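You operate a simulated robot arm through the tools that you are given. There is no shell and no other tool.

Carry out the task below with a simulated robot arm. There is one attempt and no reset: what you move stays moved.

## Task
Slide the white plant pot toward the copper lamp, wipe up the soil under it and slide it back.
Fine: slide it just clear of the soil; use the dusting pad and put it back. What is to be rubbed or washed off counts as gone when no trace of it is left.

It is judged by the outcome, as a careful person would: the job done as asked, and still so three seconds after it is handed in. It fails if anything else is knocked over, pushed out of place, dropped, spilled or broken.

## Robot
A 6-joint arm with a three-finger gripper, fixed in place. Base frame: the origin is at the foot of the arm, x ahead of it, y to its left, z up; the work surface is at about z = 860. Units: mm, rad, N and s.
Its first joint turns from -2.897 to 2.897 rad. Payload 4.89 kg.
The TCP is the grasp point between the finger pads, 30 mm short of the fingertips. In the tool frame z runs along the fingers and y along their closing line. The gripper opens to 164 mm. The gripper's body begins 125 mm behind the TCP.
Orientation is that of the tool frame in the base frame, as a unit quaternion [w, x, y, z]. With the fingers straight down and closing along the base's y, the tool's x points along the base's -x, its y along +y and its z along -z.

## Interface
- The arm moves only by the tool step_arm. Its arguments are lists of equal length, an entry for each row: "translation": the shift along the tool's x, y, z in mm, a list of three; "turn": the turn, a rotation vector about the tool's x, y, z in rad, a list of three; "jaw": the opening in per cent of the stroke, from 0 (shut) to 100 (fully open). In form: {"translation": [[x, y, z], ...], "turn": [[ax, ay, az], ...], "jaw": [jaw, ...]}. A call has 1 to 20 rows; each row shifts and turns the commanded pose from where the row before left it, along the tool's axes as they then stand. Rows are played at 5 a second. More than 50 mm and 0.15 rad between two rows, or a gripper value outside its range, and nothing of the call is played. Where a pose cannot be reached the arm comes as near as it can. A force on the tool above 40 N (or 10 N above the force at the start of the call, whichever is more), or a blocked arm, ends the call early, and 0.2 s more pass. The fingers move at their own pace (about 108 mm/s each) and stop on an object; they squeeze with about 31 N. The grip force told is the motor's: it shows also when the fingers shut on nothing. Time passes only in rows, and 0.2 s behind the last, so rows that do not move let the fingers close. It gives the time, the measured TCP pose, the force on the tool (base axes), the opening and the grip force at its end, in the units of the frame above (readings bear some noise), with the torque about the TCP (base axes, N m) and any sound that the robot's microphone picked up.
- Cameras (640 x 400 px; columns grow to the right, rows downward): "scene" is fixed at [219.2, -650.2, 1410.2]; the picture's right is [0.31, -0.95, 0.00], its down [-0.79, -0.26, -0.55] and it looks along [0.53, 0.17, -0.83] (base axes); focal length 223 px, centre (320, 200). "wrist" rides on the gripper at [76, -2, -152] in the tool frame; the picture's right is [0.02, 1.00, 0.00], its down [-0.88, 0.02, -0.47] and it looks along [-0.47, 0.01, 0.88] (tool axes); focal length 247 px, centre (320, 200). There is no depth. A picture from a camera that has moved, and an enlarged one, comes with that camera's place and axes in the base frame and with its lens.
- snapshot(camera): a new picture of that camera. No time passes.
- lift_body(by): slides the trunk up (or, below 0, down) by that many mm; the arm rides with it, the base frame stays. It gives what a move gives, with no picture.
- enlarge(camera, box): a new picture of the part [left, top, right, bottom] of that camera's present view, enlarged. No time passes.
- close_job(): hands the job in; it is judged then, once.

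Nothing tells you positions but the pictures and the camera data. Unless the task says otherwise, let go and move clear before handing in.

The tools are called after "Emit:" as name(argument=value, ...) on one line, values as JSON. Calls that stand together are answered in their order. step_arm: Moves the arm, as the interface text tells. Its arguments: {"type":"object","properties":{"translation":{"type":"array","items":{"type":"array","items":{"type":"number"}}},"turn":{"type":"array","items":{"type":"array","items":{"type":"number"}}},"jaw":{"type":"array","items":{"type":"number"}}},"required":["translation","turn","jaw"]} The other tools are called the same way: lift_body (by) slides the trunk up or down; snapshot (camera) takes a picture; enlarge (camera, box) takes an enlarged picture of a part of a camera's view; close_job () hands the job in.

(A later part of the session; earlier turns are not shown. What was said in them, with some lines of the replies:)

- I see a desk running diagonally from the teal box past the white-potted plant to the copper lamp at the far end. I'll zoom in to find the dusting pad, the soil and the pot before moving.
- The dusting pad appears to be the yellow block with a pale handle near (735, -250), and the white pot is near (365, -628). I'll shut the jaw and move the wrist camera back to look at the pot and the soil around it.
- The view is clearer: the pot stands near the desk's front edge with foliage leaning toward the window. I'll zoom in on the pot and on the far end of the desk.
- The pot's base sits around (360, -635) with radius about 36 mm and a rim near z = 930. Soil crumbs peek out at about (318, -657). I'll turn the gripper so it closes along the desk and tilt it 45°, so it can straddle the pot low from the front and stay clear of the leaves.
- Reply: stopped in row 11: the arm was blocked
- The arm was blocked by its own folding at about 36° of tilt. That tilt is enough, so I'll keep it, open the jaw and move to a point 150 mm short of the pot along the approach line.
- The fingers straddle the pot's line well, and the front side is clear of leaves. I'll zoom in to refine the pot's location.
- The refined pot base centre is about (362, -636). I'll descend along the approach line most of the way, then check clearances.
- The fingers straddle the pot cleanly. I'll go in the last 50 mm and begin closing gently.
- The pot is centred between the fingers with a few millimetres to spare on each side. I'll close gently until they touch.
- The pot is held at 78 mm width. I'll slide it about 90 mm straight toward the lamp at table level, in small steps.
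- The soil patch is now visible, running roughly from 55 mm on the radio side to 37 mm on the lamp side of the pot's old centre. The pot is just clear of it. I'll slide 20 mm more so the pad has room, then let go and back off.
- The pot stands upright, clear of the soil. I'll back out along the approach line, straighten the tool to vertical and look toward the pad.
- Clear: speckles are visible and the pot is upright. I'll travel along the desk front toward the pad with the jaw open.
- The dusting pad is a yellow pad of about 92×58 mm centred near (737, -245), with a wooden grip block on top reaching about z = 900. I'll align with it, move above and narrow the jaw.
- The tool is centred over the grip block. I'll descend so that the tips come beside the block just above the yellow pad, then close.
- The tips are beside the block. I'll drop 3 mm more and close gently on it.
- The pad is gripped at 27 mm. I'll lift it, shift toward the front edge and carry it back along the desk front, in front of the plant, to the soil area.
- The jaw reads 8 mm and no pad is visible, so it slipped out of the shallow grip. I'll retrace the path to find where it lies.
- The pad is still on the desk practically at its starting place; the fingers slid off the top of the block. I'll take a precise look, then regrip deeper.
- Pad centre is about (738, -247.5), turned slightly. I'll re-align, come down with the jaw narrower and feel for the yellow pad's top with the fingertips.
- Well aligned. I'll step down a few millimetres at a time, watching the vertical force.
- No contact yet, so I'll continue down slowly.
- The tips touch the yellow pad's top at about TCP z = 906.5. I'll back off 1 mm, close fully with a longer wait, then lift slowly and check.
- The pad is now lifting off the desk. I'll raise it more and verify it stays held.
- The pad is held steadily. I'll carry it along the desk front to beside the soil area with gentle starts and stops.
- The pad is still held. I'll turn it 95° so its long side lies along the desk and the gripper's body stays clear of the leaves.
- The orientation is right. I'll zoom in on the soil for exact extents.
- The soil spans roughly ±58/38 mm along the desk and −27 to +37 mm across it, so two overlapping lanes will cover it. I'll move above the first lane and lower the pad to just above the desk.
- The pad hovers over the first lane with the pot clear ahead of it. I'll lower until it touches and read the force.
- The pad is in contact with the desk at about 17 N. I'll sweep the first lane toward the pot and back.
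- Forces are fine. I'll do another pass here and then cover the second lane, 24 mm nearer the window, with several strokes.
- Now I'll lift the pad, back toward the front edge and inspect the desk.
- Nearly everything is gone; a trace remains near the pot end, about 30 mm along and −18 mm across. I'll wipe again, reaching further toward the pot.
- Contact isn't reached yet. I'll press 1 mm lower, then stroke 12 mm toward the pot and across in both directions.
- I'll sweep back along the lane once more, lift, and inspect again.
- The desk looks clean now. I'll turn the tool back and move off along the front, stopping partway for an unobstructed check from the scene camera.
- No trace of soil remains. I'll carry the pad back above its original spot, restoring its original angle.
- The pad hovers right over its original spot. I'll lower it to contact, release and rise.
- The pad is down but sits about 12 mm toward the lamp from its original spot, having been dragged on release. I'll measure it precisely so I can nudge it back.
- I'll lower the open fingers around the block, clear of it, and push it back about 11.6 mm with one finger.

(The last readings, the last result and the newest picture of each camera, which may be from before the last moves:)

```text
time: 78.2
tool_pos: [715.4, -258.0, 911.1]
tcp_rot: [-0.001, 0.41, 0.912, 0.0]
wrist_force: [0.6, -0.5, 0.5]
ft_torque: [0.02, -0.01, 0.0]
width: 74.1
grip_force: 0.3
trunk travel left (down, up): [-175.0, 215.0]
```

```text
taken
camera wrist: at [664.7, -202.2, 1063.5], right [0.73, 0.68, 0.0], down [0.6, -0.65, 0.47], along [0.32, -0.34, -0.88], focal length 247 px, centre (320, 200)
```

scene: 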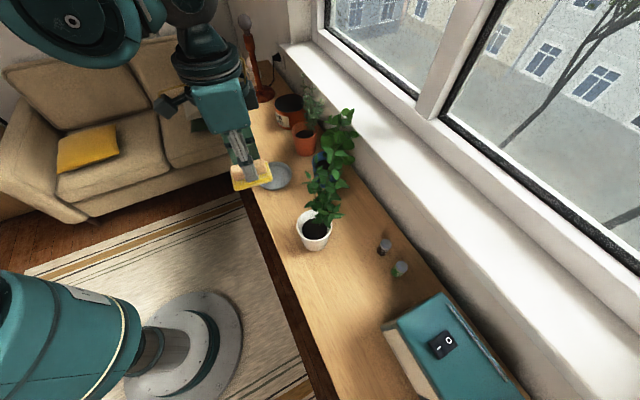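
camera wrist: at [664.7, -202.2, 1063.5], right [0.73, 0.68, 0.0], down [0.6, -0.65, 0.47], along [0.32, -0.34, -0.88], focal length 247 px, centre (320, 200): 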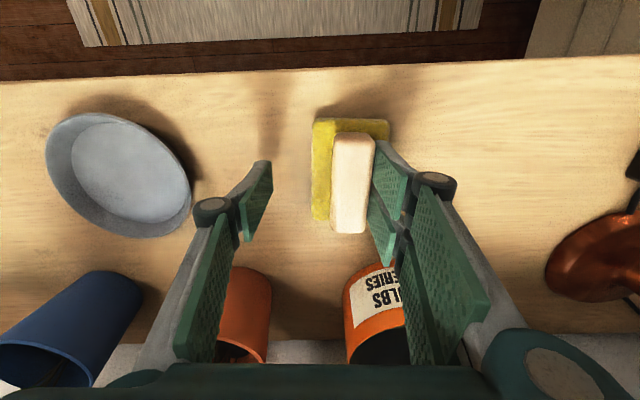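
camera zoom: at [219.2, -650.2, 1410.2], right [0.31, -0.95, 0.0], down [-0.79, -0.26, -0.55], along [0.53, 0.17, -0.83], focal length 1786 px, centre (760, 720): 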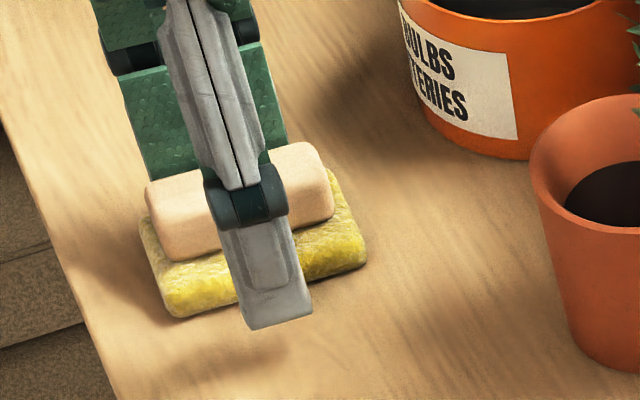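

The pad now matches its original place in the picture. I'll ease the finger off and rise.

Emit:
step_arm(translation=[[0, 4, 0], [0, 8, 0], [0, 0, -20], [0, 0, -40], [0, 0, -40], [0, 0, -30], [0, 0, 0]], turn=[[0, 0, 0], [0, 0, 0], [0, 0, 0], [0, 0, 0], [0, 0, 0], [0, 0, 0], [0, 0, 0]], jaw=[45, 45, 45, 45, 45, 45, 45])

Emit:
enlarge(camera="scene", box=[230, 110, 300, 160])

Emit:
snapshot(camera="scene")

```text
time: 79.8
tool_pos: [722.3, -250.3, 1041.3]
tcp_rot: [-0.002, 0.41, 0.912, 0.001]
wrist_force: [-0.6, 0.6, -0.4]
ft_torque: [0.01, -0.06, 0.0]
width: 73.9
grip_force: 0.0
trunk travel left (down, up): [-175.0, 215.0]
```

```text
8.00 times, centred on (265, 135) of scene
camera zoom: at [219.2, -650.2, 1410.2], right [0.31, -0.95, 0.0], down [-0.79, -0.26, -0.55], along [0.53, 0.17, -0.83], focal length 1786 px, centre (760, 720)
```

zoom: 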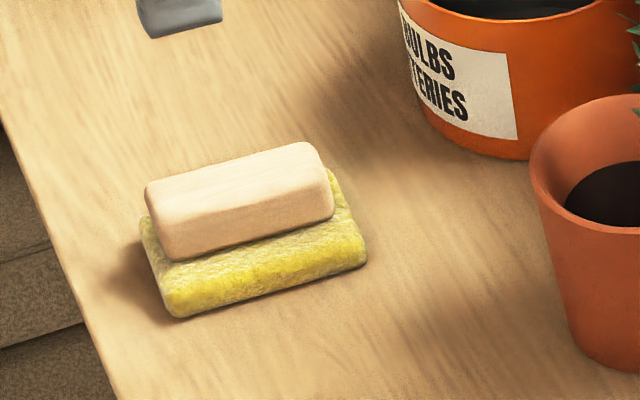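

```text
taken
```

scene: 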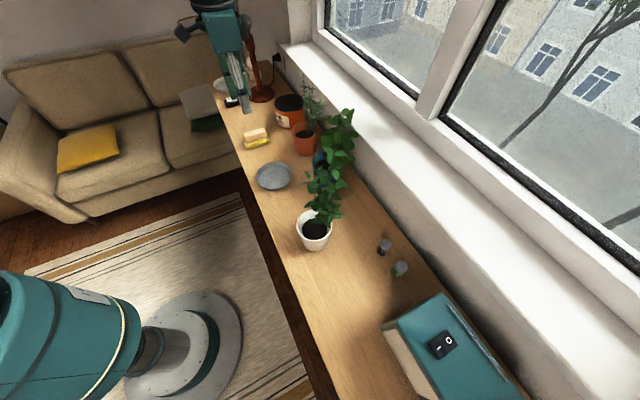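

The pad is exactly back. Now I'll return along the desk front and set up the same tilted approach to the pot with the jaw fully open.

Emit:
step_arm(translation=[[0, 0, 0], [25, 0, 0], [30.4, 0, 0], [0, -20, 0], [0, -40, 0], [0, -45, 0], [0, -45, 0], [0, -45, 0], [0, -45, 0], [0, -45, 0], [0, -45, 0], [0, -45, 0], [0, -30, 10], [0, -13.5, 7.7], [0, 0, 0], [0, 0, 0], [0, 0, 0], [0, 0, 0], [0, 0, 0], [0, 0, 0]], turn=[[0, 0, -0.053], [0, 0, 0], [0, 0, 0], [0, 0, 0], [0, 0, 0], [0, 0, 0], [0, 0, 0], [0, 0, 0], [0, 0, 0], [0, 0, 0], [0, 0, 0], [0, 0, 0], [0, 0, 0], [0, 0, 0], [0, -0.12566, 0], [0, -0.12566, 0], [0, -0.12566, 0], [0, -0.12566, 0], [0, -0.12566, 0], [0, 0, 0]], jaw=[45, 45, 45, 45, 45, 45, 45, 45, 45, 45, 45, 45, 45, 45, 60, 80, 100, 100, 100, 100])

Emit:
snapshot(camera="wrist")

Emit:
snapshot(camera="scene")

```text
time: 84.0
tool_pos: [387.1, -504.1, 1023.7]
tcp_rot: [0.283, 0.368, 0.878, -0.119]
wrist_force: [-0.4, -0.2, -0.3]
ft_torque: [0.0, 0.0, -0.01]
width: 164.1
grip_force: 0.0
trunk travel left (down, up): [-175.0, 215.0]
```

```text
taken
camera wrist: at [281.0, -398.0, 1102.6], right [0.7, 0.71, -0.01], down [0.32, -0.3, 0.9], along [0.64, -0.63, -0.44], focal length 247 px, centre (320, 200)
```

wrist: 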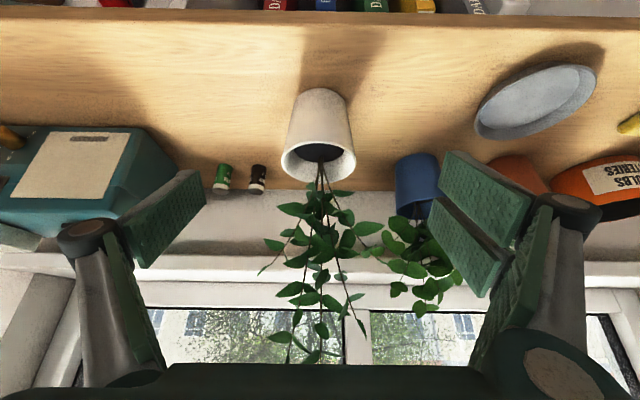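

```text
taken
```

scene: 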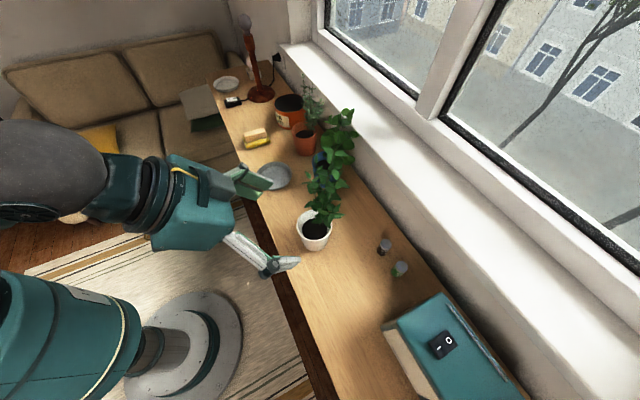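

The pot is centred on the approach line again. I'll advance to straddle it.

Emit:
step_arm(translation=[[0, -1, 30], [0, 0, 30], [0, 0, 30], [0, 0, 30], [0, 0, 20], [0, 0, 10], [0, 0, 0], [0, 0, 0], [0, 0, 0]], turn=[[0, 0, 0], [0, 0, 0], [0, 0, 0], [0, 0, 0], [0, 0, 0], [0, 0, 0], [0, 0, 0], [0, 0, 0], [0, 0, 0]], jaw=[85, 80, 80, 80, 80, 80, 70, 60, 56])

Emit:
snapshot(camera="wrist")

```text
time: 86.0
tool_pos: [448.6, -568.2, 900.9]
tcp_rot: [0.284, 0.367, 0.878, -0.118]
wrist_force: [-0.2, -1.2, -0.7]
ft_torque: [0.03, 0.0, -0.01]
width: 92.2
grip_force: 0.0
trunk travel left (down, up): [-175.0, 215.0]
```

```text
taken
camera wrist: at [342.4, -461.4, 981.3], right [0.7, 0.71, -0.01], down [0.32, -0.3, 0.9], along [0.64, -0.63, -0.44], focal length 247 px, centre (320, 200)
```

wrist: 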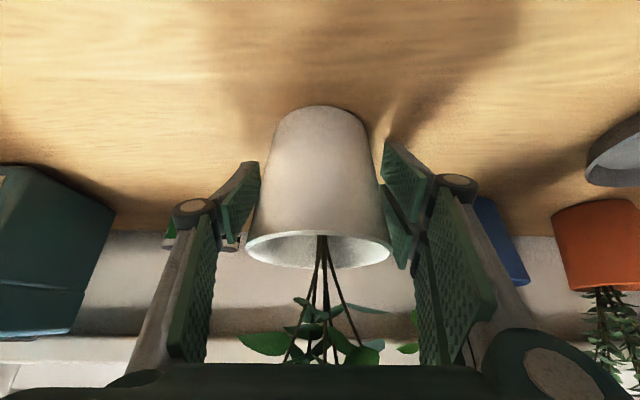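

Centred as before. I'll close gently and slide the pot back the same distance along the same line.

Emit:
step_arm(translation=[[0, 0, 0], [0, 0, 0], [0, 0, 0], [0, 0, 0], [0, 0, 0], [0, 0, 0], [1.33, -14.9, -0.97], [1.33, -14.9, -0.97], [1.33, -14.9, -0.97], [1.33, -14.9, -0.97], [1.33, -14.9, -0.97], [1.33, -14.9, -0.97], [1.0, -11, -0.7], [0.8, -9.2, -0.6], [0, 0, 0]], turn=[[0, 0, 0], [0, 0, 0], [0, 0, 0], [0, 0, 0], [0, 0, 0], [0, 0, 0], [0, 0, 0], [0, 0, 0], [0, 0, 0], [0, 0, 0], [0, 0, 0], [0, 0, 0], [0, 0, 0], [0, 0, 0], [0, 0, 0]], jaw=[54, 52, 50, 48, 46, 46, 46, 46, 46, 46, 46, 46, 46, 46, 46])

Emit:
snapshot(camera="wrist")

Emit:
enlarge(camera="scene", box=[290, 240, 370, 310])

```text
time: 89.2
tool_pos: [362.0, -636.4, 900.0]
tcp_rot: [0.283, 0.368, 0.878, -0.119]
wrist_force: [0.1, -0.2, 0.4]
ft_torque: [-0.02, 0.01, -0.05]
width: 77.5
grip_force: 31.0
trunk travel left (down, up): [-175.0, 215.0]
```

```text
taken
camera wrist: at [255.9, -530.2, 980.9], right [0.7, 0.71, -0.01], down [0.32, -0.3, 0.9], along [0.64, -0.63, -0.44], focal length 247 px, centre (320, 200)
```

wrist: 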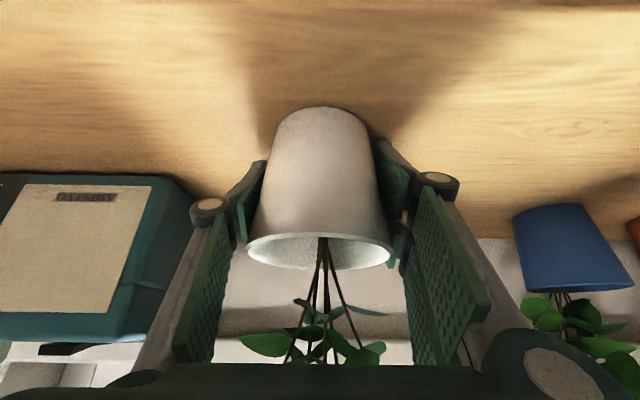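

```text
5.71 times, centred on (330, 275) of scene
camera zoom: at [219.2, -650.2, 1410.2], right [0.31, -0.95, 0.0], down [-0.79, -0.26, -0.55], along [0.53, 0.17, -0.83], focal length 1276 px, centre (263, -229)
```

zoom: 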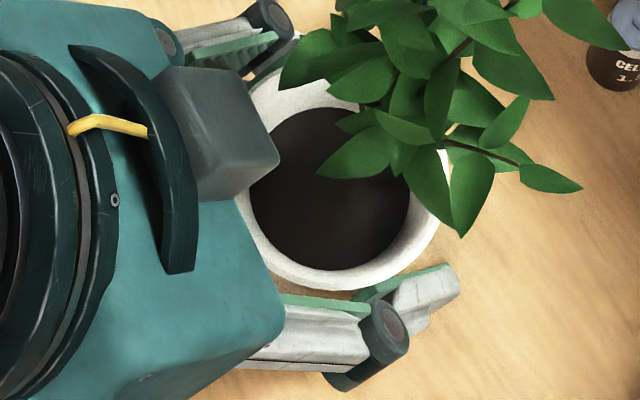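

The pot is back within a millimetre or two of its original place. I'll open, back out and check.

Emit:
step_arm(translation=[[0, 0, 0], [0, 0, 0], [0, 0, 0], [0, 0, 0], [0, 0, -20], [0, 0, -30], [0, 0, -40], [0, 0, -40], [0, 0, -20], [0, 0, 0]], turn=[[0, 0, 0], [0, 0, 0], [0, 0, 0], [0, 0, 0], [0, 0, 0], [0, 0, 0], [0, 0, 0], [0, 0, 0], [0, 0, 0], [0, 0, 0]], jaw=[52, 60, 70, 80, 85, 85, 85, 85, 85, 85])

Emit:
enlarge(camera="wrist", box=[240, 60, 400, 220])

Emit:
enlarge(camera="scene", box=[290, 240, 370, 310])

Emit:
snapshot(camera="scene")

```text
time: 91.4
tool_pos: [303.2, -573.5, 1023.8]
tcp_rot: [0.283, 0.368, 0.878, -0.119]
wrist_force: [0.1, 0.2, 0.4]
ft_torque: [-0.06, -0.01, 0.04]
width: 139.4
grip_force: 0.1
trunk travel left (down, up): [-175.0, 215.0]
```

```text
2.50 times, centred on (320, 140) of wrist
camera zoom: at [195.2, -466.8, 1103.5], right [0.7, 0.71, -0.01], down [0.32, -0.3, 0.9], along [0.64, -0.63, -0.44], focal length 617 px, centre (320, 350)
```

zoom: 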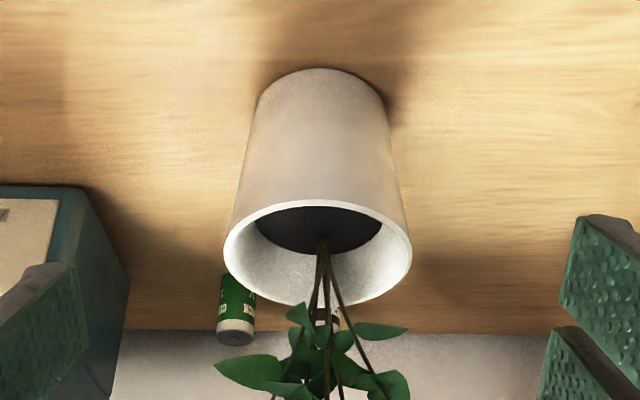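

```text
5.71 times, centred on (330, 275) of scene
camera zoom: at [219.2, -650.2, 1410.2], right [0.31, -0.95, 0.0], down [-0.79, -0.26, -0.55], along [0.53, 0.17, -0.83], focal length 1276 px, centre (263, -229)
```

zoom: 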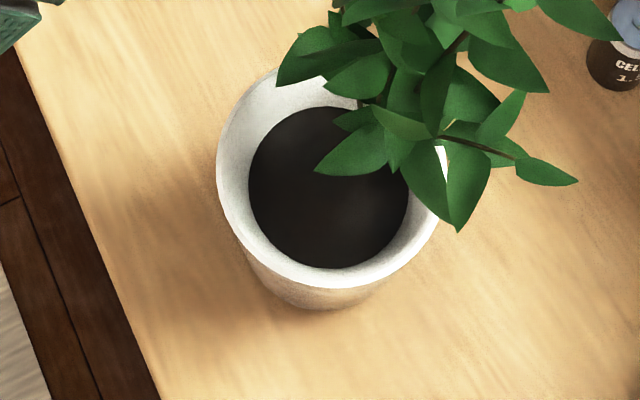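

```text
taken
```

scene: 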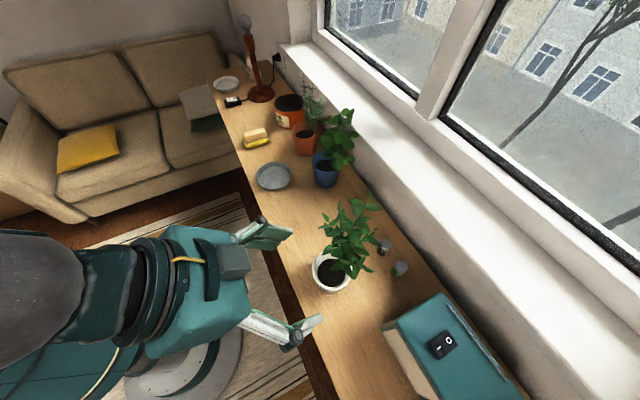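

The pot stands upright about 2 mm from where it began, the soil is gone, and everything else is in place. I'll back off a bit more and then hand in.

Emit:
step_arm(translation=[[0, 0, -20], [0, 0, -30], [0, 0, -20], [0, 0, 0], [0, 0, 0]], turn=[[0, 0, 0], [0, 0.1, 0], [0, 0.1, 0], [0, 0.1, 0], [0, 0, 0]], jaw=[85, 85, 85, 85, 85])

Emit:
snapshot(camera="scene")

```text
time: 92.6
tool_pos: [273.5, -545.5, 1080.5]
tcp_rot: [0.148, 0.381, 0.911, -0.061]
wrist_force: [-0.4, -0.8, -0.7]
ft_torque: [-0.02, 0.02, -0.03]
width: 138.9
grip_force: 0.1
trunk travel left (down, up): [-175.0, 215.0]
```

```text
taken
```

scene: 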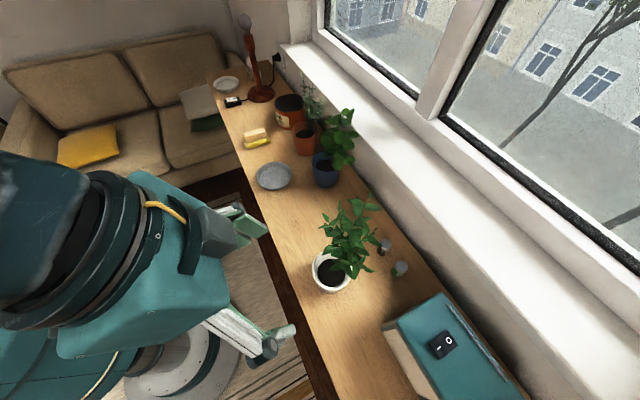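

The arm is clear, the pot and pad are back in place and the desk is clean, so I'm handing the job in.

Emit:
close_job()

```text
The job is handed in.
```

The soil is wiped up. The white pot is back about 2 mm from where it started, and the dusting pad is back where it was.

- **Pot:** I slid it about 110 mm toward the copper lamp, which was a little past clear so the pad would have room. I slid it back along the same line afterwards, and it is standing upright.
- **Soil:** The first wipe left a small trace near the pot. I went over that end again, and no trace showed from either camera after that.
- **Pad:** My first grip slipped off and shifted the pad a few millimetres on the desk. When I put it back it ended up about 12 mm off, so I nudged it. It now matches its original position in the picture.

Nothing else on the desk looked moved in the final picture. I had let go and backed the arm away before handing in.
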